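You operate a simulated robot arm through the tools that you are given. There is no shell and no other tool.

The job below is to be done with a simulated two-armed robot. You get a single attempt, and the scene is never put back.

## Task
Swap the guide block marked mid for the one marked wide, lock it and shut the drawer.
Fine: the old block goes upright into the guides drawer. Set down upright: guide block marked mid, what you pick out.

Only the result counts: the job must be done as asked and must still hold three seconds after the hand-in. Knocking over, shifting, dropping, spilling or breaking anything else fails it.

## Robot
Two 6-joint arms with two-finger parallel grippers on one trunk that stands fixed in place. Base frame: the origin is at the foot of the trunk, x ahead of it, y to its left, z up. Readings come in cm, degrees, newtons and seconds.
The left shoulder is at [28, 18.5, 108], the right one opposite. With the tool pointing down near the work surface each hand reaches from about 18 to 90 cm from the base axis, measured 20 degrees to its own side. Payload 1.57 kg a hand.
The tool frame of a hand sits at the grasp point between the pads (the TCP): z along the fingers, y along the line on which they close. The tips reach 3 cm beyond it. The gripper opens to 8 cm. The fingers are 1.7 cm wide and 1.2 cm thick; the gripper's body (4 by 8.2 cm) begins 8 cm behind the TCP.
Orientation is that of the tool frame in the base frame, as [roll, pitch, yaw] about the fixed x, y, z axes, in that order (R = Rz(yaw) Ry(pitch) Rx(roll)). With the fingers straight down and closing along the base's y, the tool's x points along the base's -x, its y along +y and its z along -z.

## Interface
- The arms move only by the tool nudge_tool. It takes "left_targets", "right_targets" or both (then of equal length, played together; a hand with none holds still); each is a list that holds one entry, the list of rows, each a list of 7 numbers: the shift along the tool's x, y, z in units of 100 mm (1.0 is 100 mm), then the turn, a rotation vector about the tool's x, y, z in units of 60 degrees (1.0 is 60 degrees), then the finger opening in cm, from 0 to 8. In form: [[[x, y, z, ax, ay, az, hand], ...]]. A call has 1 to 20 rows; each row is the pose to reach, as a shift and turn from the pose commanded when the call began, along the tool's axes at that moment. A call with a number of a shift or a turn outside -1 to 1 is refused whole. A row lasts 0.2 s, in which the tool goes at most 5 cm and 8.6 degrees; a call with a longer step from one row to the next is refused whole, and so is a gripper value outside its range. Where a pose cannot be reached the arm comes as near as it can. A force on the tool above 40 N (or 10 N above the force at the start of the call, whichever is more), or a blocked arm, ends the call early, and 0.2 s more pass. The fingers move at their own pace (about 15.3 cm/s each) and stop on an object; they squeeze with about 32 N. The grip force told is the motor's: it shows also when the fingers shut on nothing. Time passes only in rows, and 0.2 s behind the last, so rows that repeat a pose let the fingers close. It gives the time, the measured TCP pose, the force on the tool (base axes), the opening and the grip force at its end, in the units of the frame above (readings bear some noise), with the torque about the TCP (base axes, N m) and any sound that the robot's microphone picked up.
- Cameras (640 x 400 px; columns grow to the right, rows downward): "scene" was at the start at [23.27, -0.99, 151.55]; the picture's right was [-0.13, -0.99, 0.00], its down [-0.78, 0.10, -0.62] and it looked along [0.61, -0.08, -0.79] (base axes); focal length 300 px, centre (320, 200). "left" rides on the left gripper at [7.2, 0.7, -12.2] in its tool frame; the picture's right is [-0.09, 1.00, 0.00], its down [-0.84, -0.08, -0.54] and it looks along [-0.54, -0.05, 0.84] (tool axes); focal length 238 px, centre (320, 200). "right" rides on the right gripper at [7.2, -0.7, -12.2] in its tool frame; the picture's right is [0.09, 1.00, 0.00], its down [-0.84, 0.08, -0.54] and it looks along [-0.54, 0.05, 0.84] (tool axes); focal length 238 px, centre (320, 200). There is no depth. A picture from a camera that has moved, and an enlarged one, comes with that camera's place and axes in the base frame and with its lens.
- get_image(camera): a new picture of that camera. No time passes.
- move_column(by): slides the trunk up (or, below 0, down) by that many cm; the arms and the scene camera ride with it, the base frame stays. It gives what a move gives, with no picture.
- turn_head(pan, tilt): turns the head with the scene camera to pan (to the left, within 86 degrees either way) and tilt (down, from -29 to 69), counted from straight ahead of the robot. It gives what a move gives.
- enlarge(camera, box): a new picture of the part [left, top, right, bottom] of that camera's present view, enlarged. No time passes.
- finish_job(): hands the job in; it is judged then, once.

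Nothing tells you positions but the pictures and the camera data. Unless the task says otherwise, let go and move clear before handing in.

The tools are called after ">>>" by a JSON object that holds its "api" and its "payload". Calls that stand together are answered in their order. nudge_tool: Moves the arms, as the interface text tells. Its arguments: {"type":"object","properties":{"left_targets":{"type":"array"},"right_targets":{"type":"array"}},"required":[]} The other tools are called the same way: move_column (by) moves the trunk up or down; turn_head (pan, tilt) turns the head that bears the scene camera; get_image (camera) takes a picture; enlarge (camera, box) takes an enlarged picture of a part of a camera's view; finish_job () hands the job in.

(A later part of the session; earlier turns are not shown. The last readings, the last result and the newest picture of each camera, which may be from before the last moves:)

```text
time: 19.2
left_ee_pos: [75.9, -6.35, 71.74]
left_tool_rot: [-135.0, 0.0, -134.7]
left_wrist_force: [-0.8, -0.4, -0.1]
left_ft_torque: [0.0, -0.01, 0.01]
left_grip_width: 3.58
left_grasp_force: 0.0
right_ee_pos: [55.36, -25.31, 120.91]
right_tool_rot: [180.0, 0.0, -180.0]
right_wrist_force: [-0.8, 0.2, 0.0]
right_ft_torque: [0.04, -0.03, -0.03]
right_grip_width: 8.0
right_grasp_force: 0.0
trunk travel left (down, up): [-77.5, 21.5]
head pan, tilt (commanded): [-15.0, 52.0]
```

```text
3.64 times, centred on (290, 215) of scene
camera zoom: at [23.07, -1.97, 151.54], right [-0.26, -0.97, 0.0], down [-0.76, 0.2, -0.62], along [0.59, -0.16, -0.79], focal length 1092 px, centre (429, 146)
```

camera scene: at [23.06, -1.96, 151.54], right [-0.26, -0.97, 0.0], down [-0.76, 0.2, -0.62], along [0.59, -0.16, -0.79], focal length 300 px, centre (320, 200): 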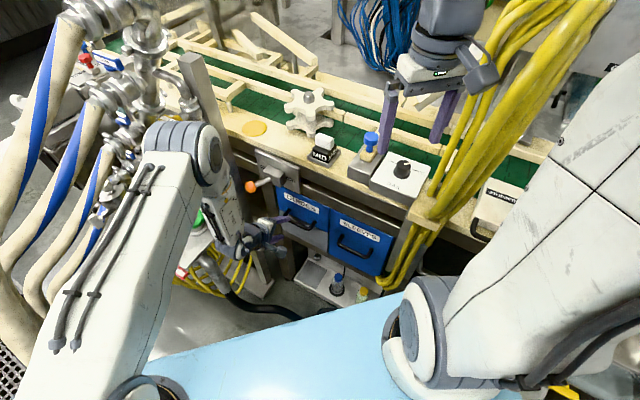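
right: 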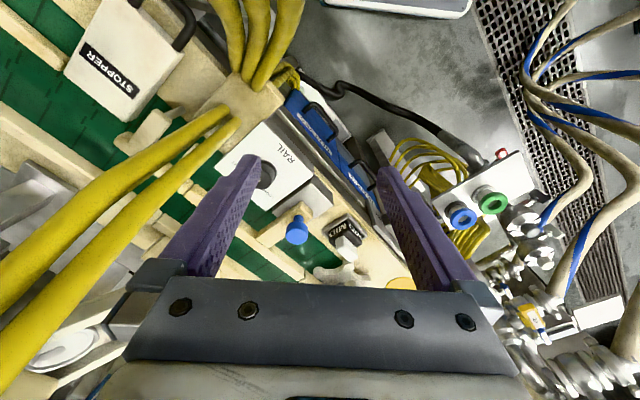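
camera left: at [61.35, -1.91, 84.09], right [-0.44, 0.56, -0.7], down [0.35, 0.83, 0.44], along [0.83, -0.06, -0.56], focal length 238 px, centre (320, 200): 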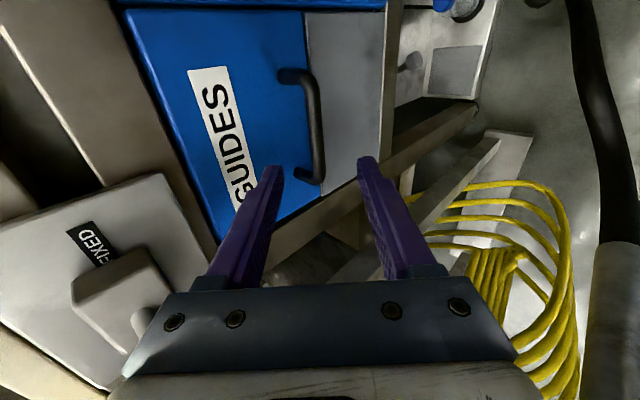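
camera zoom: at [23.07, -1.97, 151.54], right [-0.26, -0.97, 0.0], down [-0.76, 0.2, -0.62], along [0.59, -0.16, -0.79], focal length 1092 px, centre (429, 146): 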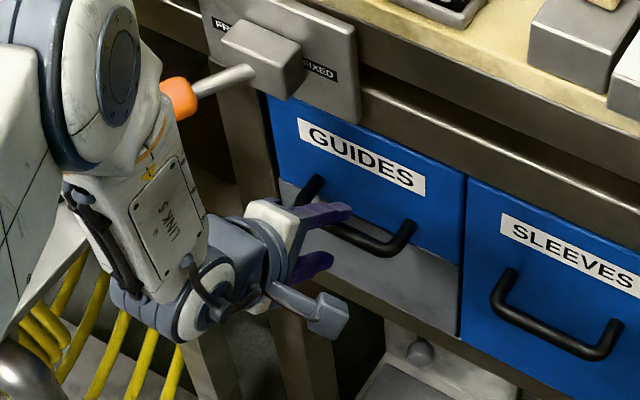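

The fingers straddle the bar well. I'll advance 4 cm more and check.

>>> {"api": "nudge_tool", "payload": {"left_targets": [[[0, -0.01, 0.1, 0, 0, 0, 3.6], [0, -0.01, 0.2, 0, 0, 0, 3.6], [0, -0.01, 0.3, 0, 0, 0, 3.6], [0, -0.01, 0.4, 0, 0, 0, 3.6]]]}}

>>> {"api": "enlarge", "payload": {"camera": "left", "box": [200, 60, 440, 260]}}

>>> {"api": "enlarge", "payload": {"camera": "scene", "box": [220, 160, 360, 270]}}

```text
time: 20.2
left_ee_pos: [77.8, -8.24, 69.1]
left_tool_rot: [-135.0, -0.1, -134.7]
left_wrist_force: [-14.0, 9.5, 15.0]
left_ft_torque: [-0.46, -0.42, -0.12]
left_grip_width: 3.51
left_grasp_force: 0.0
right_ee_pos: [55.18, -25.32, 121.1]
right_tool_rot: [-180.0, 0.1, 179.9]
right_wrist_force: [0.0, 0.3, 0.0]
right_ft_torque: [0.03, -0.01, 0.02]
right_grip_width: 8.0
right_grasp_force: 0.2
trunk travel left (down, up): [-77.5, 21.5]
head pan, tilt (commanded): [-15.0, 52.0]
```

```text
2.00 times, centred on (320, 160) of left
camera zoom: at [66.43, -6.85, 77.22], right [-0.43, 0.56, -0.7], down [0.36, 0.83, 0.44], along [0.83, -0.06, -0.56], focal length 477 px, centre (320, 280)
```

zoom: 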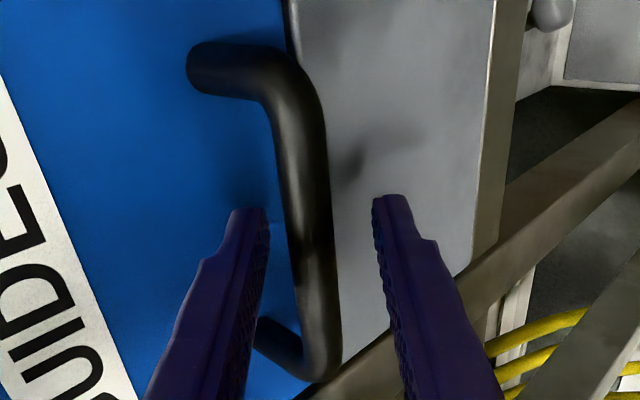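

```text
3.64 times, centred on (290, 215) of scene
camera zoom: at [22.95, -1.91, 151.59], right [-0.26, -0.97, 0.0], down [-0.76, 0.2, -0.62], along [0.6, -0.16, -0.79], focal length 1092 px, centre (429, 146)
```

zoom: 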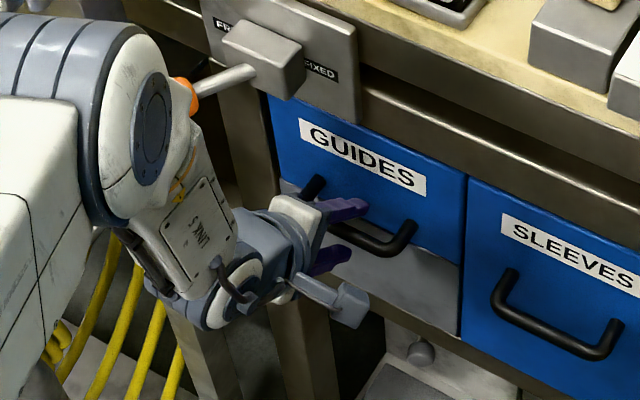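

The inner fingertip has touched the drawer face at about 22 N. I'll back off 0.5 cm, centre on the bar and close.

>>> {"api": "nudge_tool", "payload": {"left_targets": [[[0, -0.02, -0.04, 0, 0, 0, 3.6], [0, -0.03, -0.06, 0, 0, 0, 3.6], [0, -0.03, -0.06, 0, 0, 0, 2.4], [0, -0.03, -0.06, 0, 0, 0, 1.2], [0, -0.03, -0.06, 0, 0, 0, 0.5], [0, -0.03, -0.06, 0, 0, 0, 0.5]]]}}

>>> {"api": "enlarge", "payload": {"camera": "left", "box": [200, 60, 440, 260]}}

```text
time: 21.6
left_ee_pos: [77.91, -8.15, 69.51]
left_tool_rot: [-134.9, -0.1, -134.7]
left_wrist_force: [0.4, -1.0, -3.2]
left_ft_torque: [-0.07, 0.03, 0.28]
left_grip_width: 1.34
left_grasp_force: 29.7
right_ee_pos: [55.34, -25.32, 120.92]
right_tool_rot: [180.0, 0.1, -180.0]
right_wrist_force: [-0.2, 0.1, -0.1]
right_ft_torque: [0.01, 0.0, 0.0]
right_grip_width: 8.0
right_grasp_force: 0.1
trunk travel left (down, up): [-77.5, 21.5]
head pan, tilt (commanded): [-15.0, 52.0]
```

```text
2.00 times, centred on (320, 160) of left
camera zoom: at [66.35, -6.8, 77.72], right [-0.44, 0.56, -0.7], down [0.36, 0.83, 0.44], along [0.83, -0.06, -0.56], focal length 477 px, centre (320, 280)
```

zoom: 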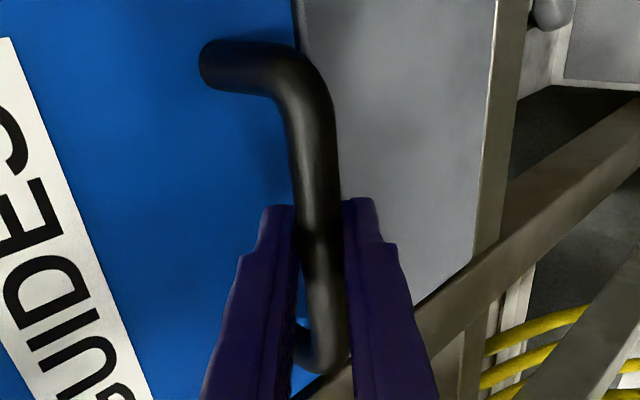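

The bar is gripped (1.34 cm). I'll pull along the outward normal slowly, watching the force.

>>> {"api": "nudge_tool", "payload": {"left_targets": [[[0, 0.05, -0.05, 0, 0, 0, 0.5], [0, 0.106, -0.106, 0, 0, 0, 0.5], [0, 0.177, -0.177, 0, 0, 0, 0.5], [0, 0.247, -0.247, 0, 0, 0, 0.5], [0, 0.318, -0.318, 0, 0, 0, 0.5]]]}}

>>> {"api": "get_image", "payload": {"camera": "scene"}}

```text
time: 22.8
left_ee_pos: [74.53, -4.9, 69.57]
left_tool_rot: [-135.0, 0.1, -134.5]
left_wrist_force: [5.6, 5.6, 0.5]
left_ft_torque: [0.19, -0.15, 0.52]
left_grip_width: 1.37
left_grasp_force: 29.6
right_ee_pos: [55.49, -25.31, 120.94]
right_tool_rot: [-179.9, 0.1, -179.9]
right_wrist_force: [0.0, -0.6, -0.4]
right_ft_torque: [0.01, -0.03, -0.04]
right_grip_width: 8.01
right_grasp_force: 0.1
trunk travel left (down, up): [-77.5, 21.5]
head pan, tilt (commanded): [-15.0, 52.0]
```

```text
taken
camera scene: at [23.09, -1.95, 151.54], right [-0.26, -0.97, 0.0], down [-0.76, 0.2, -0.62], along [0.59, -0.16, -0.79], focal length 300 px, centre (320, 200)
```

scene: 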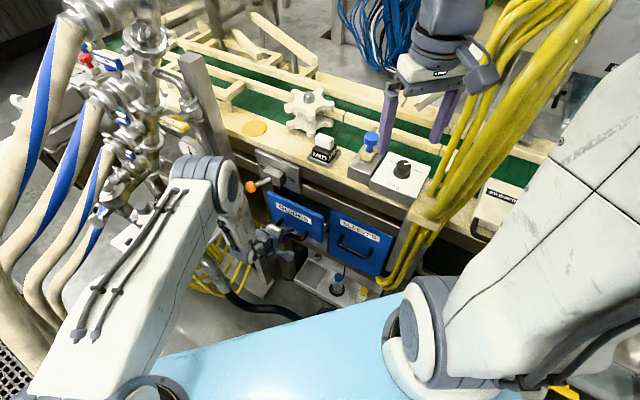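

The drawer slides out, with a slight sideways load that I'll correct for. I'll pull another 9 cm.

>>> {"api": "nudge_tool", "payload": {"left_targets": [[[-0.012, 0.09, -0.09, 0, 0, 0, 0.5], [-0.016, 0.18, -0.18, 0, 0, 0, 0.5], [-0.02, 0.27, -0.27, 0, 0, 0, 0.5], [-0.022, 0.36, -0.36, 0, 0, 0, 0.5], [-0.024, 0.45, -0.45, 0, 0, 0, 0.5], [-0.026, 0.54, -0.54, 0, 0, 0, 0.5], [-0.028, 0.636, -0.636, 0, 0, 0, 0.5]]]}}

>>> {"api": "get_image", "payload": {"camera": "scene"}}

```text
time: 24.4
left_ee_pos: [68.23, 1.4, 69.51]
left_tool_rot: [-135.1, -0.1, -134.8]
left_wrist_force: [-4.7, -4.1, 1.2]
left_ft_torque: [-0.62, 0.56, -0.48]
left_grip_width: 1.34
left_grasp_force: 30.3
right_ee_pos: [55.32, -25.48, 120.91]
right_tool_rot: [-179.9, -0.1, -180.0]
right_wrist_force: [-1.1, 0.1, 0.7]
right_ft_torque: [-0.03, -0.02, -0.01]
right_grip_width: 7.99
right_grasp_force: 0.0
trunk travel left (down, up): [-77.5, 21.5]
head pan, tilt (commanded): [-15.0, 52.0]
```

```text
taken
camera scene: at [23.05, -1.99, 151.53], right [-0.26, -0.97, 0.0], down [-0.76, 0.2, -0.62], along [0.59, -0.16, -0.79], focal length 300 px, centre (320, 200)
```

scene: 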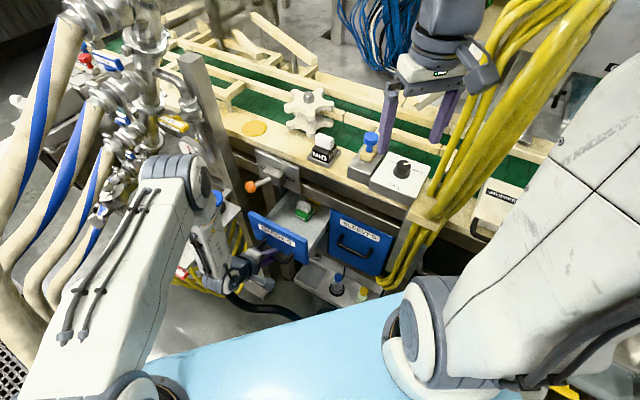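

The drawer is about 13 cm open and something green is inside. I'll zoom in on it.

>>> {"api": "enlarge", "payload": {"camera": "scene", "box": [230, 160, 370, 270]}}

>>> {"api": "enlarge", "payload": {"camera": "scene", "box": [265, 180, 345, 240]}}

>>> {"api": "get_image", "payload": {"camera": "left"}}

>>> {"api": "get_image", "payload": {"camera": "right"}}

```text
3.64 times, centred on (300, 215) of scene
camera zoom: at [23.05, -1.99, 151.53], right [-0.26, -0.97, 0.0], down [-0.76, 0.2, -0.62], along [0.59, -0.16, -0.79], focal length 1092 px, centre (393, 146)
```

zoom: 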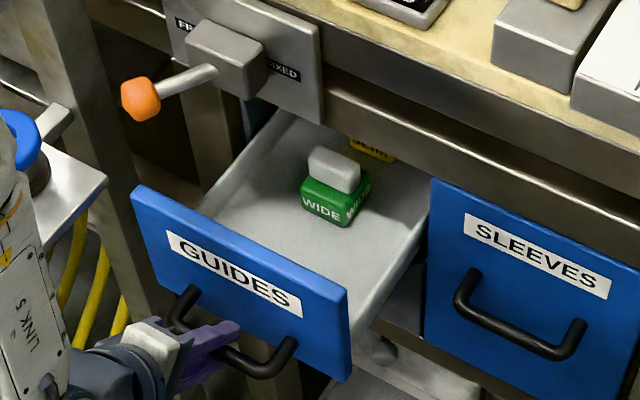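

```text
6.67 times, centred on (305, 210) of scene
camera zoom: at [23.05, -1.99, 151.53], right [-0.26, -0.97, 0.0], down [-0.76, 0.2, -0.62], along [0.59, -0.16, -0.79], focal length 2002 px, centre (420, 133)
```

zoom: 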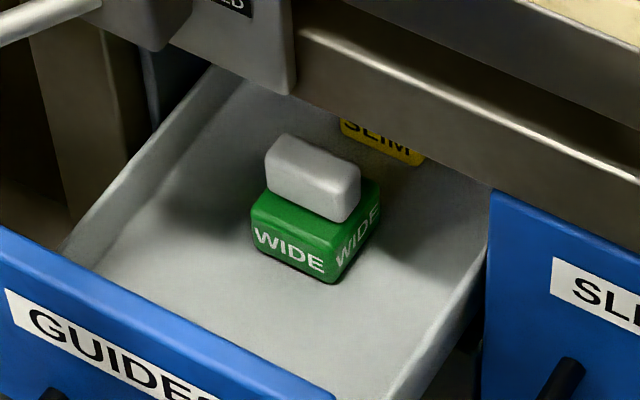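

```text
taken
camera left: at [56.72, 2.86, 77.74], right [-0.44, 0.56, -0.7], down [0.36, 0.83, 0.44], along [0.83, -0.06, -0.56], focal length 238 px, centre (320, 200)
```

left: 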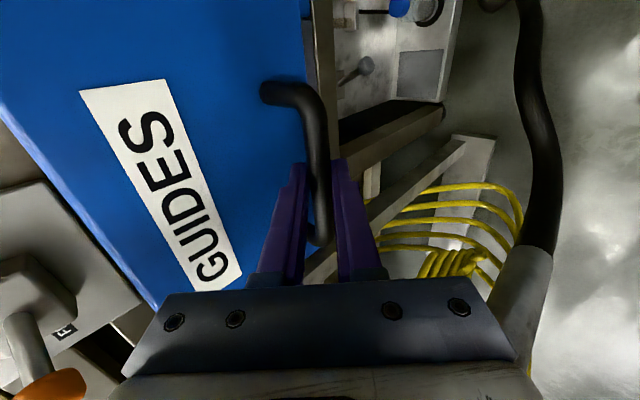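

```text
taken
camera right: at [48.11, -26.19, 133.16], right [-0.09, 1.0, 0.0], down [0.84, 0.08, 0.54], along [0.54, 0.05, -0.84], focal length 238 px, centre (320, 200)
```

right: 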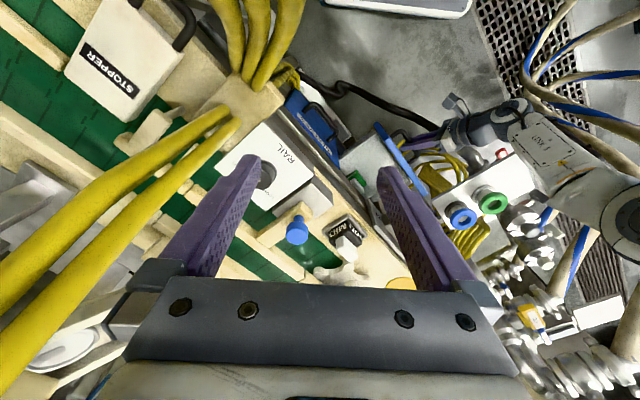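

The drawer holds a green WIDE block and a yellow SLIM block, both with white knobs. WIDE is still under the table edge, so I'll pull the drawer out about 8 cm more.

>>> {"api": "nudge_tool", "payload": {"left_targets": [[[0.006, 0.08, -0.08, 0, 0, 0, 0.5], [0.006, 0.16, -0.16, 0, 0, 0, 0.5], [0.004, 0.24, -0.24, 0, 0, 0, 0.5], [0.003, 0.32, -0.32, 0, 0, 0, 0.5], [0.002, 0.4, -0.4, 0, 0, 0, 0.5], [0.001, 0.48, -0.48, 0, 0, 0, 0.5], [0, 0.56, -0.56, 0, 0, 0, 0.5]]]}}

>>> {"api": "get_image", "payload": {"camera": "scene"}}

>>> {"api": "enlarge", "payload": {"camera": "scene", "box": [230, 160, 370, 270]}}

```text
time: 26.0
left_ee_pos: [62.7, 7.12, 69.6]
left_tool_rot: [-135.1, 0.0, -134.6]
left_wrist_force: [-7.7, -7.9, 8.8]
left_ft_torque: [-0.55, 0.47, -0.39]
left_grip_width: 1.37
left_grasp_force: 30.1
right_ee_pos: [55.36, -25.36, 121.07]
right_tool_rot: [-180.0, 0.0, 180.0]
right_wrist_force: [-0.6, 0.1, 0.6]
right_ft_torque: [0.01, 0.05, 0.02]
right_grip_width: 8.0
right_grasp_force: 0.1
trunk travel left (down, up): [-77.5, 21.5]
head pan, tilt (commanded): [-15.0, 52.0]
```

```text
taken
camera scene: at [23.01, -2.01, 151.55], right [-0.26, -0.97, 0.0], down [-0.76, 0.2, -0.62], along [0.59, -0.16, -0.79], focal length 300 px, centre (320, 200)
```

scene: 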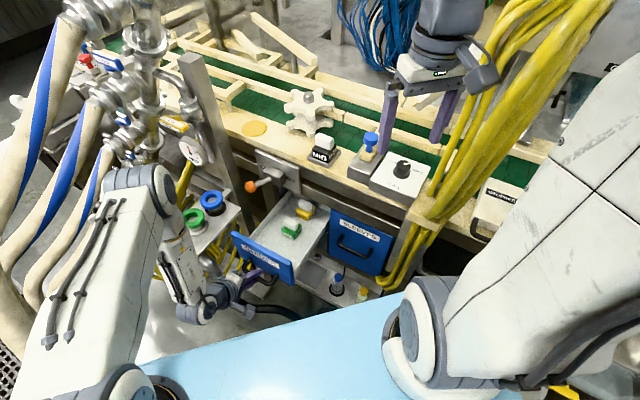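

```text
3.64 times, centred on (300, 215) of scene
camera zoom: at [23.01, -2.01, 151.55], right [-0.26, -0.97, 0.0], down [-0.76, 0.2, -0.62], along [0.59, -0.16, -0.79], focal length 1092 px, centre (393, 146)
```

zoom: 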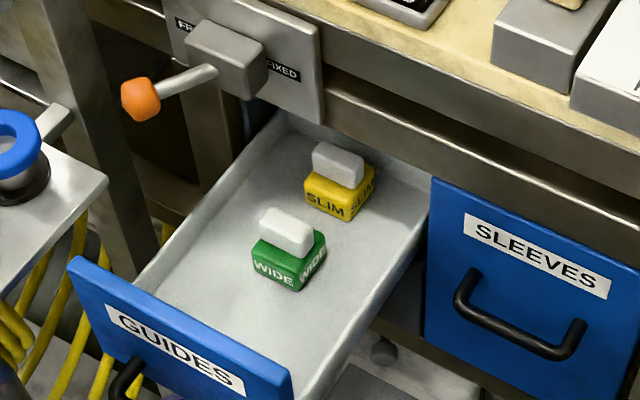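

Both blocks are fully exposed now, and there is free floor in front of WIDE. I'll release the handle and back the left hand away along its axis.

>>> {"api": "nudge_tool", "payload": {"left_targets": [[[0.01, 0, 0, 0, 0, 0, 3.2], [0.01, 0, 0, 0, 0, 0, 3.2], [0.01, 0, -0.1, 0, 0, 0, 3.2], [0.01, 0, -0.3, 0, 0, 0, 3.2], [0.01, 0, -0.55, 0, 0, 0, 3.2], [0.01, 0, -0.8, 0, 0, 0, 3.2]]]}}

>>> {"api": "get_image", "payload": {"camera": "scene"}}

>>> {"api": "get_image", "payload": {"camera": "left"}}

```text
time: 27.4
left_ee_pos: [58.67, 11.16, 75.47]
left_tool_rot: [-135.0, 0.1, -134.6]
left_wrist_force: [-0.7, 0.1, 0.0]
left_ft_torque: [0.02, 0.0, 0.04]
left_grip_width: 3.21
left_grasp_force: 0.2
right_ee_pos: [55.32, -25.5, 120.99]
right_tool_rot: [-180.0, 0.0, -180.0]
right_wrist_force: [-0.3, -0.5, 0.7]
right_ft_torque: [0.01, -0.01, 0.01]
right_grip_width: 7.97
right_grasp_force: 0.0
trunk travel left (down, up): [-77.5, 21.5]
head pan, tilt (commanded): [-15.0, 52.0]
```

```text
taken
camera scene: at [23.07, -1.98, 151.53], right [-0.26, -0.97, 0.0], down [-0.76, 0.2, -0.62], along [0.59, -0.16, -0.79], focal length 300 px, centre (320, 200)
```

scene: 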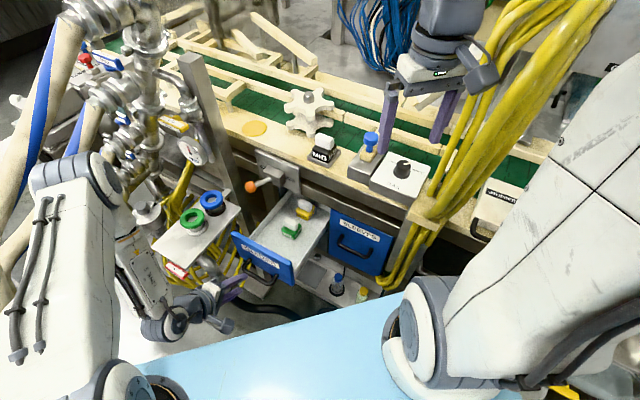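

```text
taken
camera left: at [47.17, 12.46, 83.57], right [-0.44, 0.56, -0.7], down [0.36, 0.83, 0.44], along [0.83, -0.06, -0.56], focal length 238 px, centre (320, 200)
```

left: 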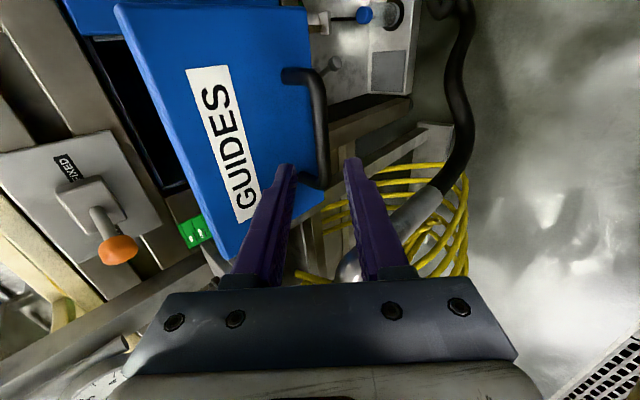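

The left hand is clear. Now I'll yaw the right hand so its fingers close along the drawer direction, with its camera on the right, to look at MID.

>>> {"api": "nudge_tool", "payload": {"right_targets": [[[0, 0, 0, 0, 0, -0.126, 8], [0, 0, 0, 0, 0, -0.252, 8], [0, 0, 0, 0, 0, -0.378, 8], [0, 0, 0, 0, 0, -0.504, 8], [0, 0, 0, 0, 0, -0.63, 8], [0, 0, 0, 0, 0, -0.757, 8]]]}}

>>> {"api": "get_image", "payload": {"camera": "right"}}

```text
time: 28.8
left_ee_pos: [58.6, 11.12, 75.4]
left_tool_rot: [-135.0, 0.0, -134.6]
left_wrist_force: [-0.8, -0.4, 0.2]
left_ft_torque: [0.0, 0.01, 0.0]
left_grip_width: 3.23
left_grasp_force: 0.0
right_ee_pos: [55.43, -25.4, 121.03]
right_tool_rot: [-180.0, 0.0, -134.4]
right_wrist_force: [-0.1, 0.9, 0.2]
right_ft_torque: [-0.01, -0.02, 0.02]
right_grip_width: 8.0
right_grasp_force: 0.1
trunk travel left (down, up): [-77.5, 21.5]
head pan, tilt (commanded): [-15.0, 52.0]
```

```text
taken
camera right: at [50.77, -31.16, 133.16], right [-0.78, 0.63, 0.0], down [0.53, 0.65, 0.54], along [0.34, 0.42, -0.84], focal length 238 px, centre (320, 200)
```

right: 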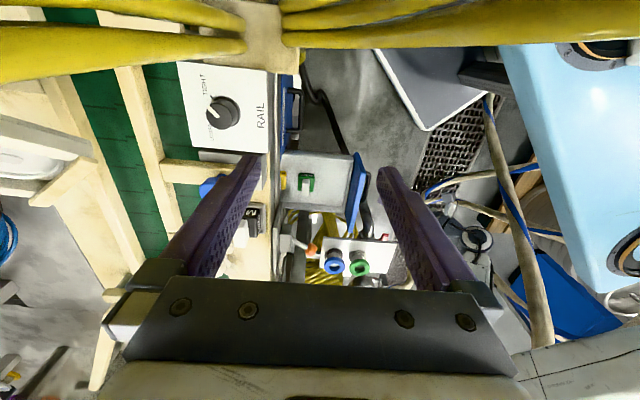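

I'll carry the right hand over to a point above the MID block.

>>> {"api": "nudge_tool", "payload": {"right_targets": [[[-0.33, -0.18, 0, 0, 0, 0, 8], [-0.66, -0.37, 0, 0, 0, 0, 8], [-1.0, -0.56, 0, 0, 0, 0, 8]]]}}

>>> {"api": "nudge_tool", "payload": {"right_targets": [[[-0.33, -0.18, 0.1, 0, 0, 0, 8], [-0.66, -0.37, 0.2, 0, 0, 0, 8], [-1.0, -0.56, 0.3, 0, 0, 0, 8]]]}}

>>> {"api": "get_image", "payload": {"camera": "right"}}

>>> {"api": "get_image", "payload": {"camera": "scene"}}

```text
time: 29.6
left_ee_pos: [58.6, 11.23, 75.29]
left_tool_rot: [-135.0, 0.0, -134.8]
left_wrist_force: [-0.4, -0.6, 0.4]
left_ft_torque: [-0.02, 0.02, -0.01]
left_grip_width: 3.19
left_grasp_force: 0.0
right_ee_pos: [66.41, -22.37, 120.87]
right_tool_rot: [180.0, 0.1, -134.5]
right_wrist_force: [0.1, 0.1, -0.2]
right_ft_torque: [-0.03, -0.03, 0.02]
right_grip_width: 8.0
right_grasp_force: 0.1
trunk travel left (down, up): [-77.5, 21.5]
head pan, tilt (commanded): [-15.0, 52.0]
```

```text
time: 30.4
left_ee_pos: [58.65, 11.2, 75.29]
left_tool_rot: [-135.0, -0.1, -134.7]
left_wrist_force: [-0.3, -0.3, 0.0]
left_ft_torque: [-0.04, 0.05, -0.01]
left_grip_width: 3.19
left_grasp_force: 0.0
right_ee_pos: [77.56, -19.18, 118.05]
right_tool_rot: [180.0, -0.1, -134.7]
right_wrist_force: [-0.9, -0.3, 0.1]
right_ft_torque: [-0.01, -0.01, -0.02]
right_grip_width: 7.99
right_grasp_force: 0.1
trunk travel left (down, up): [-77.5, 21.5]
head pan, tilt (commanded): [-15.0, 52.0]
```

```text
taken
camera right: at [72.89, -24.83, 130.17], right [-0.77, 0.63, 0.0], down [0.53, 0.65, 0.54], along [0.34, 0.42, -0.84], focal length 238 px, centre (320, 200)
```

right: 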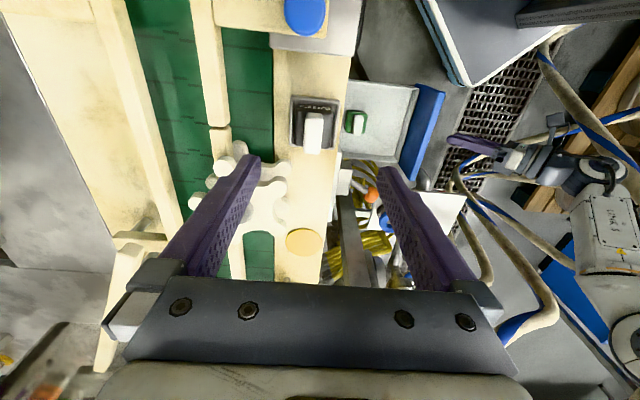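

```text
taken
camera scene: at [23.05, -1.98, 151.54], right [-0.26, -0.97, 0.0], down [-0.76, 0.2, -0.62], along [0.59, -0.16, -0.79], focal length 300 px, centre (320, 200)
```

scene: 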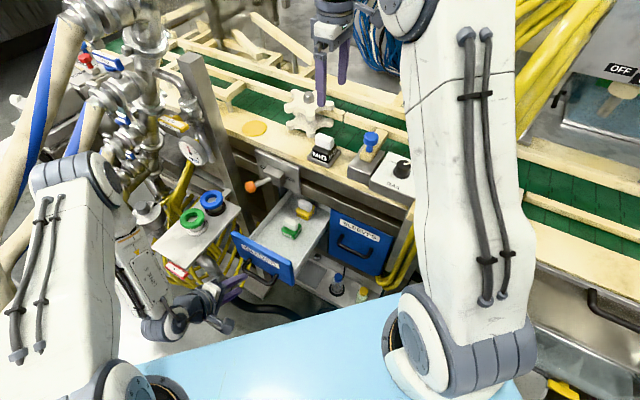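

MID is in view from above. I'll enlarge to measure the knob and nest.

>>> {"api": "enlarge", "payload": {"camera": "right", "box": [250, 80, 380, 180]}}

>>> {"api": "enlarge", "payload": {"camera": "scene", "box": [275, 85, 385, 175]}}

```text
4.00 times, centred on (315, 130) of right
camera zoom: at [72.89, -24.83, 130.17], right [-0.77, 0.63, 0.0], down [0.53, 0.65, 0.54], along [0.34, 0.42, -0.84], focal length 953 px, centre (340, 480)
```

zoom: 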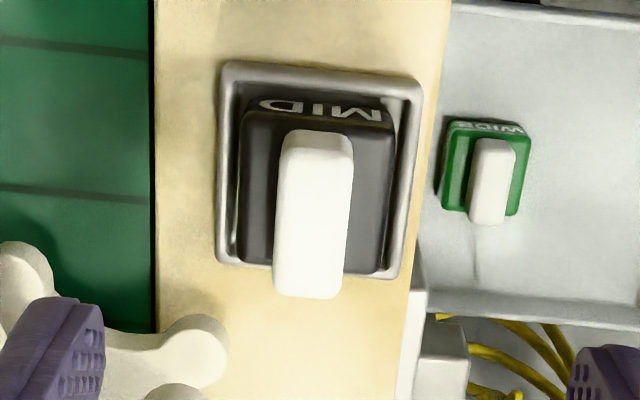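

```text
4.44 times, centred on (330, 130) of scene
camera zoom: at [23.05, -1.98, 151.54], right [-0.26, -0.97, 0.0], down [-0.76, 0.2, -0.62], along [0.59, -0.16, -0.79], focal length 1335 px, centre (276, 511)
```

zoom: 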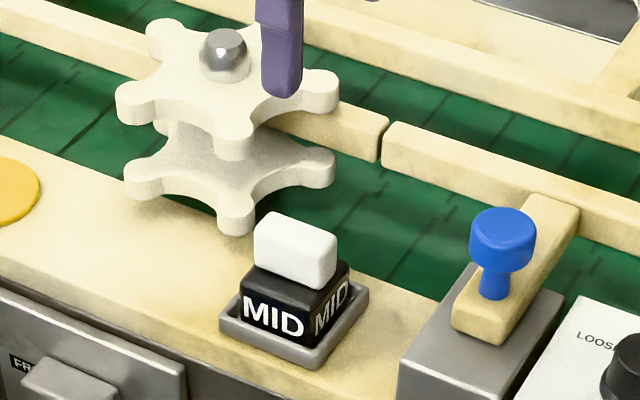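

Knob top of MID is at about [79.5,-18.2,101.4] and WIDE's knob top at about [76.3,-6.8,72.6]; the nest is centred at [79.4,-18.25] with rim z≈96.4. I'll centre the right hand over MID and lower partway.

>>> {"api": "nudge_tool", "payload": {"right_targets": [[[-0.1, -0.03, 0.2, 0, 0, 0, 6], [-0.206, -0.069, 0.5, 0, 0, 0, 5.5], [-0.206, -0.069, 0.85, 0, 0, 0, 5], [-0.206, -0.069, 1.0, 0, 0, 0, 5]]]}}

>>> {"api": "get_image", "payload": {"camera": "right"}}

>>> {"api": "enlarge", "payload": {"camera": "scene", "box": [275, 85, 385, 175]}}

```text
time: 31.4
left_ee_pos: [58.57, 11.01, 75.39]
left_tool_rot: [-135.1, 0.0, -134.7]
left_wrist_force: [0.8, -0.2, 0.2]
left_ft_torque: [-0.01, 0.02, 0.01]
left_grip_width: 3.21
left_grasp_force: 0.0
right_ee_pos: [79.41, -18.08, 107.99]
right_tool_rot: [-180.0, 0.0, -134.6]
right_wrist_force: [-0.3, 0.0, 0.1]
right_ft_torque: [-0.01, 0.0, 0.0]
right_grip_width: 5.02
right_grasp_force: 0.1
trunk travel left (down, up): [-77.5, 21.5]
head pan, tilt (commanded): [-15.0, 52.0]
```

```text
taken
camera right: at [74.8, -23.8, 120.16], right [-0.77, 0.63, 0.0], down [0.53, 0.65, 0.54], along [0.34, 0.42, -0.84], focal length 238 px, centre (320, 200)
```

right: 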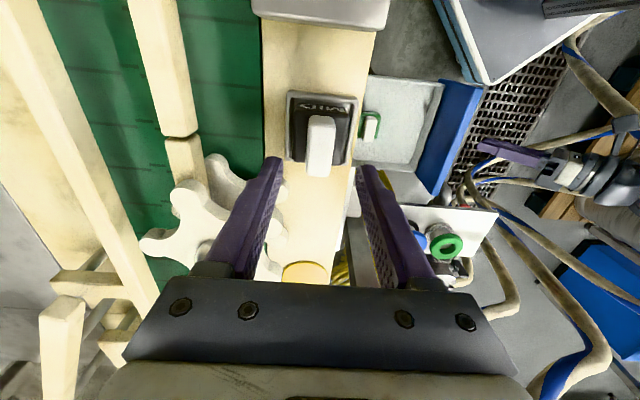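

```text
4.44 times, centred on (330, 130) of scene
camera zoom: at [23.07, -1.97, 151.54], right [-0.26, -0.97, 0.0], down [-0.76, 0.2, -0.62], along [0.59, -0.16, -0.79], focal length 1335 px, centre (276, 511)
```

zoom: 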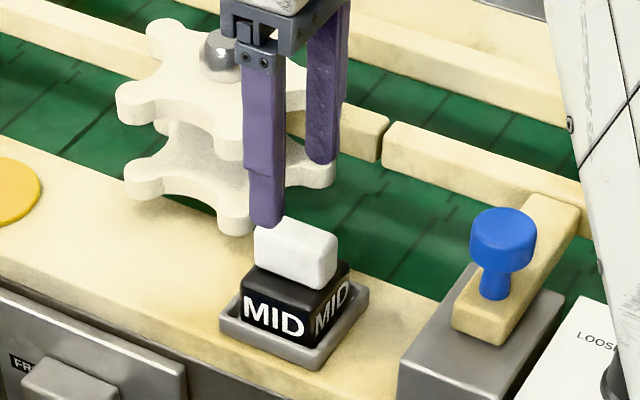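

>>> {"api": "enlarge", "payload": {"camera": "right", "box": [190, 80, 420, 260]}}

```text
2.22 times, centred on (305, 170) of right
camera zoom: at [74.8, -23.8, 120.16], right [-0.77, 0.63, 0.0], down [0.53, 0.65, 0.54], along [0.34, 0.42, -0.84], focal length 530 px, centre (353, 267)
```

zoom: 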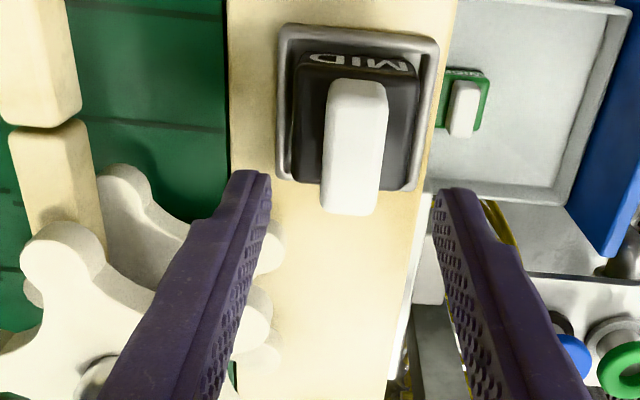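

The hand is centred on the knob, and the star wheel is about 4 cm away from the finger. I'll lower to the grasp height and close on the knob.

>>> {"api": "nudge_tool", "payload": {"right_targets": [[[0.0, 0, 0.2, 0, 0, 0, 5], [0.0, 0, 0.4, 0, 0, 0, 5], [0.0, 0, 0.52, 0, 0, 0, 5]]]}}

>>> {"api": "enlarge", "payload": {"camera": "right", "box": [190, 80, 420, 260]}}

>>> {"api": "enlarge", "payload": {"camera": "scene", "box": [275, 85, 385, 175]}}

```text
time: 32.2
left_ee_pos: [58.61, 11.21, 75.34]
left_tool_rot: [-135.0, -0.1, -134.7]
left_wrist_force: [0.9, 0.0, 0.4]
left_ft_torque: [0.01, -0.01, 0.03]
left_grip_width: 3.22
left_grasp_force: 0.1
right_ee_pos: [79.1, -18.07, 102.88]
right_tool_rot: [-180.0, 0.1, -134.7]
right_wrist_force: [0.6, -0.3, 0.5]
right_ft_torque: [0.0, -0.01, -0.01]
right_grip_width: 4.99
right_grasp_force: 0.0
trunk travel left (down, up): [-77.5, 21.5]
head pan, tilt (commanded): [-15.0, 52.0]
```

```text
2.22 times, centred on (305, 170) of right
camera zoom: at [74.63, -23.73, 115.08], right [-0.77, 0.63, 0.0], down [0.53, 0.65, 0.54], along [0.34, 0.42, -0.84], focal length 530 px, centre (353, 267)
```

zoom: 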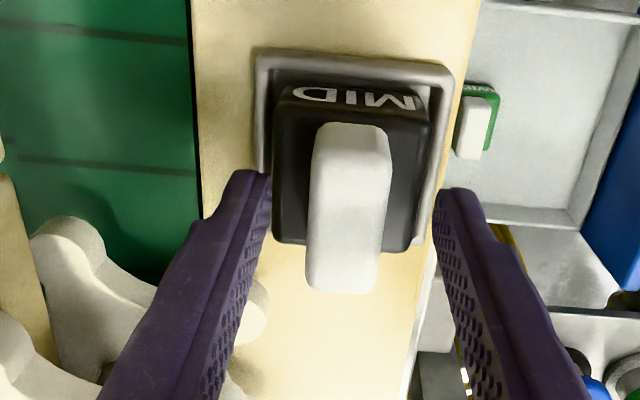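

```text
4.44 times, centred on (330, 130) of scene
camera zoom: at [23.07, -1.97, 151.54], right [-0.26, -0.97, 0.0], down [-0.76, 0.2, -0.62], along [0.59, -0.16, -0.79], focal length 1335 px, centre (276, 511)
```

zoom: 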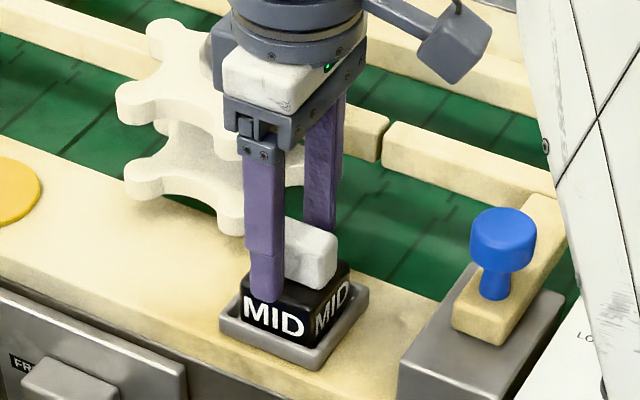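

The finger is aligned with the middle of the knob. Closing now.

>>> {"api": "nudge_tool", "payload": {"right_targets": [[[0, 0, 0, 0, 0, 0, 3.5], [0, 0, 0, 0, 0, 0, 2.0], [0, 0, 0, 0, 0, 0, 1.0], [0, 0, 0, 0, 0, 0, 1.0]]]}}

>>> {"api": "enlarge", "payload": {"camera": "right", "box": [190, 80, 420, 260]}}

```text
time: 33.2
left_ee_pos: [58.61, 11.15, 75.32]
left_tool_rot: [-135.0, 0.0, -134.6]
left_wrist_force: [-0.8, -0.1, -0.2]
left_ft_torque: [0.01, 0.01, 0.02]
left_grip_width: 3.2
left_grasp_force: 0.1
right_ee_pos: [79.18, -18.08, 102.98]
right_tool_rot: [180.0, 0.0, -134.5]
right_wrist_force: [0.6, -0.8, -0.7]
right_ft_torque: [-0.01, -0.04, 0.01]
right_grip_width: 2.1
right_grasp_force: 31.5
trunk travel left (down, up): [-77.5, 21.5]
head pan, tilt (commanded): [-15.0, 52.0]
```

```text
2.22 times, centred on (305, 170) of right
camera zoom: at [74.62, -23.74, 115.08], right [-0.77, 0.63, 0.0], down [0.53, 0.65, 0.54], along [0.34, 0.42, -0.84], focal length 530 px, centre (353, 267)
```

zoom: 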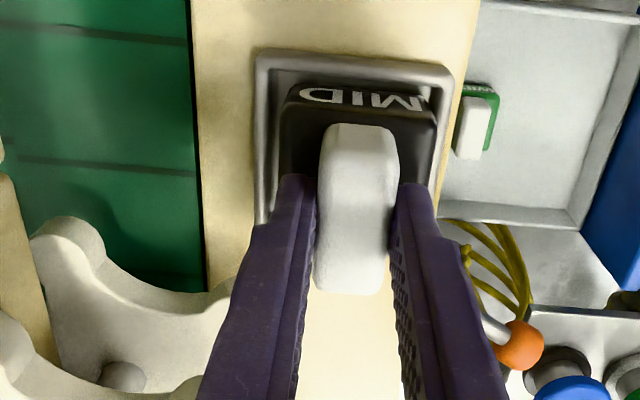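

Gripped at 2.1 cm. I'll lift straight up and check it comes free.

>>> {"api": "nudge_tool", "payload": {"right_targets": [[[0, 0, -0.05, 0, 0, 0, 1], [0, 0, -0.12, 0, 0, 0, 1], [0, 0, -0.25, 0, 0, 0, 1], [0, 0, -0.45, 0, 0, 0, 1], [0, 0, -0.7, 0, 0, 0, 1], [0, 0, -0.9, 0, 0, 0, 1]]]}}

>>> {"api": "get_image", "payload": {"camera": "right"}}

>>> {"api": "enlarge", "payload": {"camera": "scene", "box": [275, 65, 415, 175]}}

```text
time: 34.6
left_ee_pos: [58.68, 11.15, 75.33]
left_tool_rot: [-135.1, -0.1, -134.7]
left_wrist_force: [0.0, 0.3, -0.5]
left_ft_torque: [0.03, -0.03, 0.01]
left_grip_width: 3.19
left_grasp_force: 0.0
right_ee_pos: [79.1, -17.94, 111.81]
right_tool_rot: [180.0, 0.0, -134.6]
right_wrist_force: [-0.5, -0.7, 0.4]
right_ft_torque: [0.01, 0.0, -0.01]
right_grip_width: 0.99
right_grasp_force: 0.1
trunk travel left (down, up): [-77.5, 21.5]
head pan, tilt (commanded): [-15.0, 52.0]
```

```text
taken
camera right: at [74.59, -23.65, 123.98], right [-0.77, 0.63, 0.0], down [0.53, 0.65, 0.54], along [0.34, 0.42, -0.84], focal length 238 px, centre (320, 200)
```

right: 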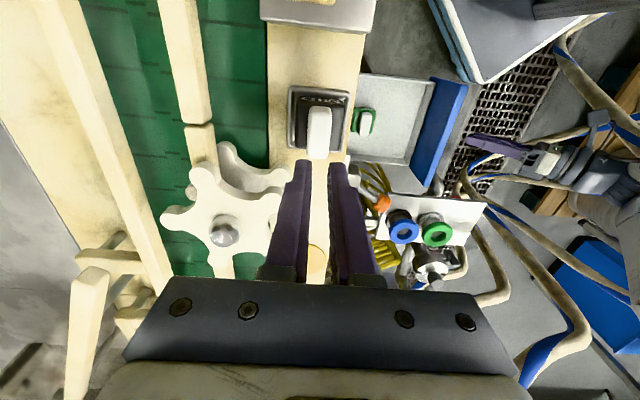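

```text
3.64 times, centred on (345, 120) of scene
camera zoom: at [23.07, -1.97, 151.53], right [-0.26, -0.97, 0.0], down [-0.76, 0.2, -0.62], along [0.59, -0.16, -0.79], focal length 1092 px, centre (229, 491)
```

zoom: 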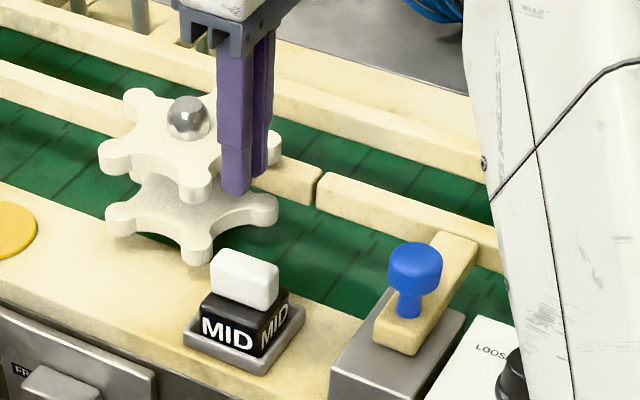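

The fingers slipped off and MID stayed seated, so either the grip was too shallow or it is still held. I'll check the lever state and MID's seat closely before retrying.

>>> {"api": "enlarge", "payload": {"camera": "scene", "box": [230, 160, 310, 215]}}

>>> {"api": "enlarge", "payload": {"camera": "right", "box": [270, 70, 380, 160]}}

>>> {"api": "enlarge", "payload": {"camera": "left", "box": [0, 100, 200, 300]}}

```text
7.27 times, centred on (270, 188) of scene
camera zoom: at [23.07, -1.97, 151.53], right [-0.26, -0.97, 0.0], down [-0.76, 0.2, -0.62], along [0.59, -0.16, -0.79], focal length 2185 px, centre (684, 291)
```

zoom: 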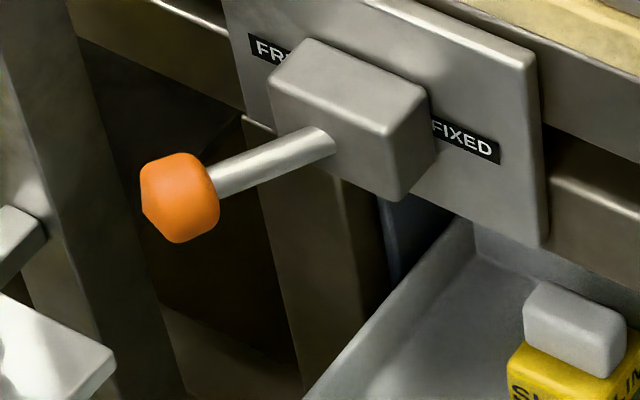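

```text
4.44 times, centred on (325, 115) of right
camera zoom: at [74.59, -23.65, 123.98], right [-0.77, 0.63, 0.0], down [0.53, 0.65, 0.54], along [0.34, 0.42, -0.84], focal length 1059 px, centre (298, 578)
```

zoom: 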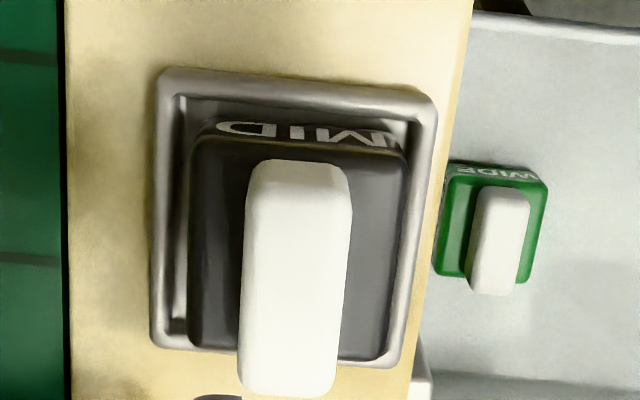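

```text
2.00 times, centred on (100, 200) of left
camera zoom: at [47.19, 12.46, 83.55], right [-0.44, 0.56, -0.7], down [0.36, 0.83, 0.44], along [0.83, -0.06, -0.56], focal length 477 px, centre (760, 200)
```

zoom: 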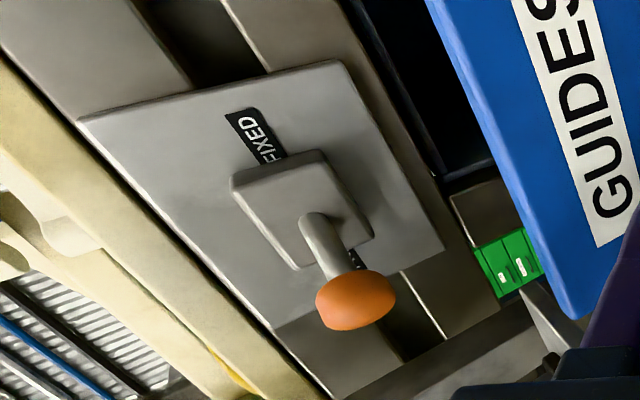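

The lever sits clearly at FREE. I'll re-grip slightly deeper, then lift only a few millimetres while reading the force.

>>> {"api": "nudge_tool", "payload": {"right_targets": [[[0, 0.0, 0, 0, 0, 0, 5], [0, 0.0, 0.3, 0, 0, 0, 5], [0, 0.0, 0.6, 0, 0, 0, 5], [0, 0.0, 0.85, 0, 0, 0, 5], [0, 0.0, 0.92, 0, 0, 0, 5]]]}}

>>> {"api": "nudge_tool", "payload": {"right_targets": [[[0, 0, 0, 0, 0, 0, 3], [0, 0, 0, 0, 0, 0, 1.5], [0, 0, 0, 0, 0, 0, 0], [0, 0, 0, 0, 0, 0, 0]]]}}

>>> {"api": "nudge_tool", "payload": {"right_targets": [[[0, 0, -0.01, 0, 0, 0, 0], [0, 0, -0.02, 0, 0, 0, 0], [0, 0, -0.03, 0, 0, 0, 0]]]}}

>>> {"api": "enlarge", "payload": {"camera": "scene", "box": [275, 85, 385, 175]}}

```text
time: 35.8
left_ee_pos: [58.54, 11.15, 75.34]
left_tool_rot: [-135.0, 0.0, -134.7]
left_wrist_force: [-0.4, -0.1, -0.2]
left_ft_torque: [0.0, 0.02, 0.01]
left_grip_width: 3.19
left_grasp_force: 0.1
right_ee_pos: [79.25, -18.06, 102.57]
right_tool_rot: [-180.0, -0.1, -134.6]
right_wrist_force: [-0.3, -1.0, 0.2]
right_ft_torque: [-0.01, -0.02, 0.01]
right_grip_width: 5.02
right_grasp_force: 0.1
trunk travel left (down, up): [-77.5, 21.5]
head pan, tilt (commanded): [-15.0, 52.0]
```

```text
time: 36.8
left_ee_pos: [58.74, 11.2, 75.4]
left_tool_rot: [-135.0, 0.2, -134.7]
left_wrist_force: [0.2, 0.1, 0.4]
left_ft_torque: [0.03, 0.0, 0.01]
left_grip_width: 3.19
left_grasp_force: 0.1
right_ee_pos: [79.28, -17.95, 102.59]
right_tool_rot: [180.0, 0.1, -134.5]
right_wrist_force: [-0.4, 0.1, -0.3]
right_ft_torque: [-0.02, 0.0, -0.03]
right_grip_width: 2.09
right_grasp_force: 32.5
trunk travel left (down, up): [-77.5, 21.5]
head pan, tilt (commanded): [-15.0, 52.0]
```

```text
time: 37.6
left_ee_pos: [58.67, 11.11, 75.43]
left_tool_rot: [-135.0, 0.0, -134.8]
left_wrist_force: [0.4, 0.8, 0.5]
left_ft_torque: [0.01, -0.02, 0.02]
left_grip_width: 3.21
left_grasp_force: 0.1
right_ee_pos: [79.29, -17.98, 102.87]
right_tool_rot: [-180.0, 0.0, -134.7]
right_wrist_force: [0.5, 0.2, -0.7]
right_ft_torque: [-0.01, 0.03, -0.02]
right_grip_width: 2.1
right_grasp_force: 31.9
trunk travel left (down, up): [-77.5, 21.5]
head pan, tilt (commanded): [-15.0, 52.0]
```

```text
4.44 times, centred on (330, 130) of scene
camera zoom: at [23.07, -1.97, 151.53], right [-0.26, -0.97, 0.0], down [-0.76, 0.2, -0.62], along [0.59, -0.16, -0.79], focal length 1335 px, centre (276, 511)
```

zoom: 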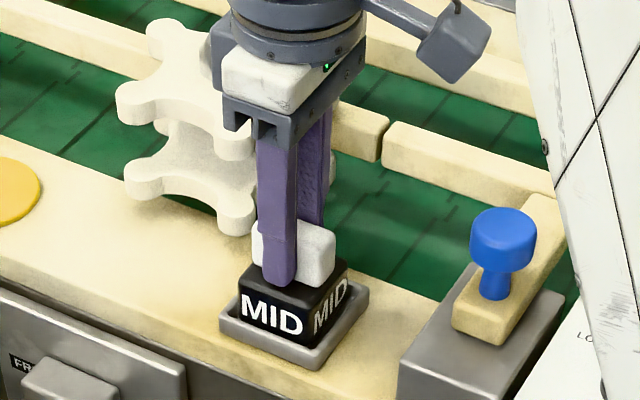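

>>> {"api": "nudge_tool", "payload": {"right_targets": [[[0, 0, -0.02, 0, 0, 0, 0], [0, 0, -0.04, 0, 0, 0, 0], [0, 0, -0.06, 0, 0, 0, 0], [0, 0, -0.08, 0, 0, 0, 0], [0, 0, -0.1, 0, 0, 0, 0]]]}}

>>> {"api": "enlarge", "payload": {"camera": "scene", "box": [275, 85, 385, 175]}}

>>> {"api": "enlarge", "payload": {"camera": "right", "box": [230, 80, 410, 220]}}

```text
time: 38.8
left_ee_pos: [58.65, 11.1, 75.4]
left_tool_rot: [-135.1, 0.1, -134.6]
left_wrist_force: [-0.2, 0.0, 0.4]
left_ft_torque: [-0.01, -0.01, -0.02]
left_grip_width: 3.19
left_grasp_force: 0.1
right_ee_pos: [79.19, -17.99, 103.87]
right_tool_rot: [-179.9, 0.0, -134.6]
right_wrist_force: [-0.5, -0.6, -0.5]
right_ft_torque: [0.0, 0.0, -0.03]
right_grip_width: 2.11
right_grasp_force: 32.4
trunk travel left (down, up): [-77.5, 21.5]
head pan, tilt (commanded): [-15.0, 52.0]
```

```text
4.44 times, centred on (330, 130) of scene
camera zoom: at [23.07, -1.97, 151.53], right [-0.26, -0.97, 0.0], down [-0.76, 0.2, -0.62], along [0.59, -0.16, -0.79], focal length 1335 px, centre (276, 511)
```

zoom: 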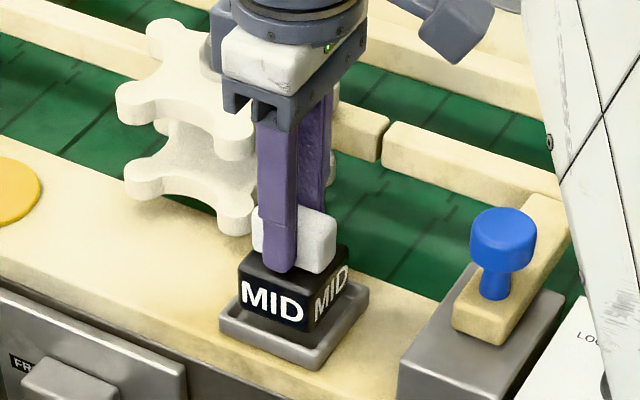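

```text
2.86 times, centred on (320, 150) of right
camera zoom: at [74.72, -23.74, 116.08], right [-0.77, 0.63, 0.0], down [0.53, 0.65, 0.54], along [0.34, 0.42, -0.84], focal length 681 px, centre (320, 343)
```

zoom: 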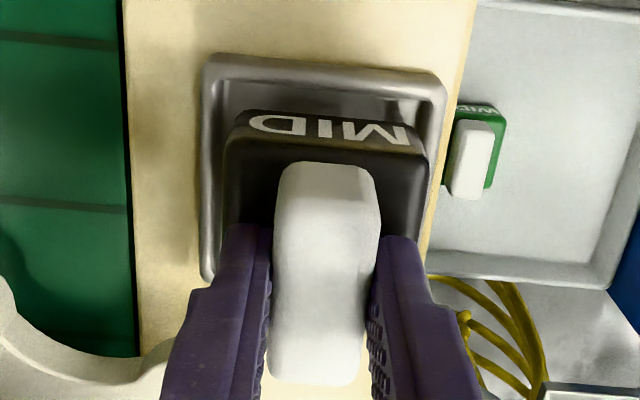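

MID lifts cleanly when moved slowly. I'll raise it another 5 cm gently and look at the whole arm.

>>> {"api": "nudge_tool", "payload": {"right_targets": [[[0, 0, -0.05, 0, 0, 0, 0], [0, 0, -0.11, 0, 0, 0, 0], [0, 0, -0.18, 0, 0, 0, 0], [0, 0, -0.25, 0, 0, 0, 0], [0, 0, -0.32, 0, 0, 0, 0], [0, 0, -0.39, 0, 0, 0, 0], [0, 0, -0.45, 0, 0, 0, 0], [0, 0, -0.5, 0, 0, 0, 0]]]}}

>>> {"api": "get_image", "payload": {"camera": "scene"}}

>>> {"api": "get_image", "payload": {"camera": "right"}}

```text
time: 40.6
left_ee_pos: [58.66, 11.13, 75.34]
left_tool_rot: [-134.9, 0.1, -134.7]
left_wrist_force: [0.4, 0.0, -0.1]
left_ft_torque: [0.01, 0.03, 0.01]
left_grip_width: 3.21
left_grasp_force: 0.0
right_ee_pos: [79.25, -17.92, 108.86]
right_tool_rot: [-179.9, 0.0, -134.5]
right_wrist_force: [-0.4, 0.4, -1.5]
right_ft_torque: [-0.04, 0.02, 0.02]
right_grip_width: 2.08
right_grasp_force: 31.8
trunk travel left (down, up): [-77.5, 21.5]
head pan, tilt (commanded): [-15.0, 52.0]
```

```text
taken
camera scene: at [23.07, -1.97, 151.53], right [-0.26, -0.97, 0.0], down [-0.76, 0.2, -0.62], along [0.59, -0.16, -0.79], focal length 300 px, centre (320, 200)
```

scene: 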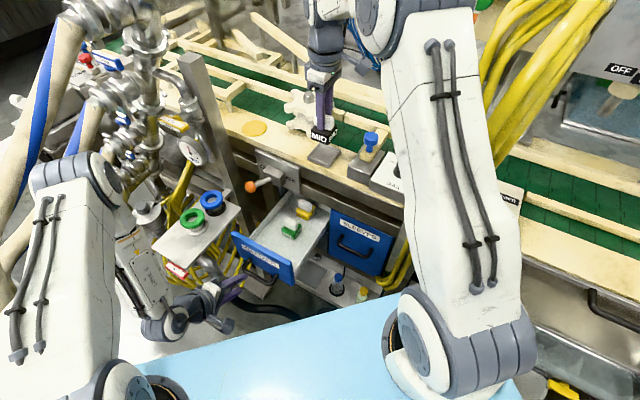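

```text
taken
camera right: at [74.74, -23.72, 121.04], right [-0.77, 0.63, 0.0], down [0.53, 0.65, 0.54], along [0.34, 0.42, -0.84], focal length 238 px, centre (320, 200)
```

right: 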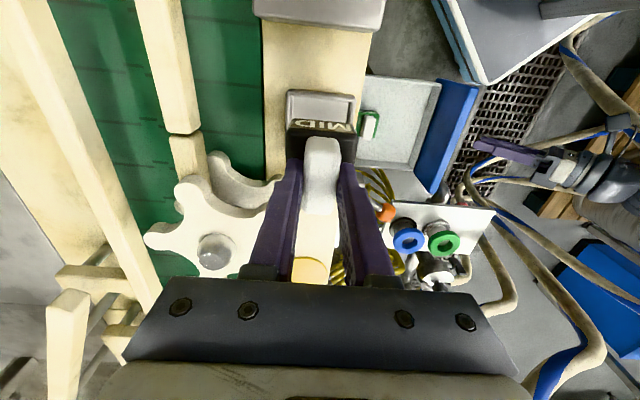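

MID is out of the nest. I'll look closely at the empty nest and the drawer.

>>> {"api": "enlarge", "payload": {"camera": "right", "box": [270, 60, 490, 210]}}

>>> {"api": "enlarge", "payload": {"camera": "scene", "box": [285, 100, 385, 180]}}

>>> {"api": "enlarge", "payload": {"camera": "scene", "box": [230, 175, 350, 275]}}

```text
2.67 times, centred on (380, 135) of right
camera zoom: at [74.74, -23.72, 121.04], right [-0.77, 0.63, 0.0], down [0.53, 0.65, 0.54], along [0.34, 0.42, -0.84], focal length 636 px, centre (160, 373)
```

zoom: 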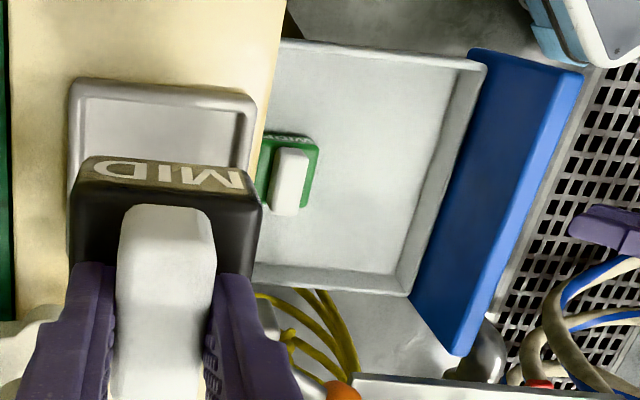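

```text
5.00 times, centred on (335, 140) of scene
camera zoom: at [23.07, -1.97, 151.53], right [-0.26, -0.97, 0.0], down [-0.76, 0.2, -0.62], along [0.59, -0.16, -0.79], focal length 1502 px, centre (245, 500)
```

zoom: 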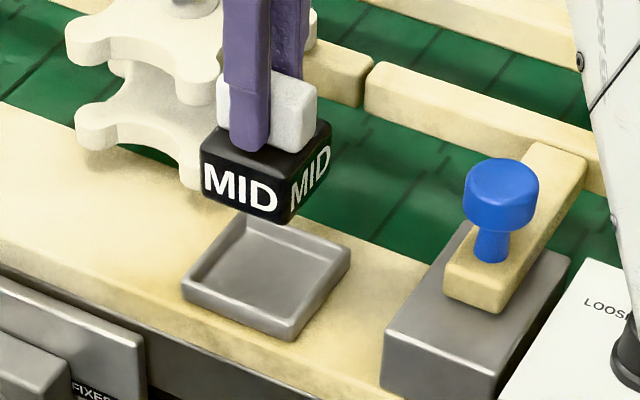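

```text
4.00 times, centred on (290, 225) of scene
camera zoom: at [23.07, -1.97, 151.53], right [-0.26, -0.97, 0.0], down [-0.76, 0.2, -0.62], along [0.59, -0.16, -0.79], focal length 1202 px, centre (440, 100)
```

zoom: 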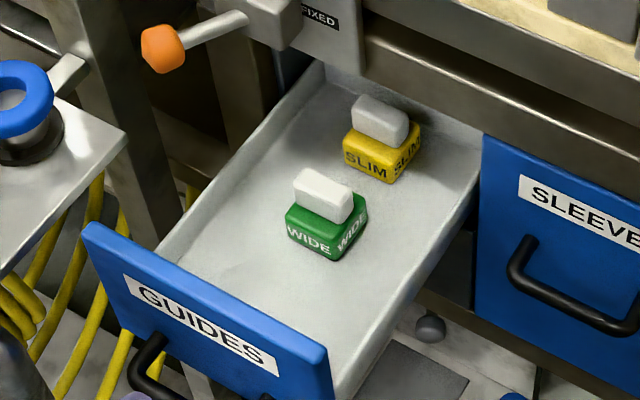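

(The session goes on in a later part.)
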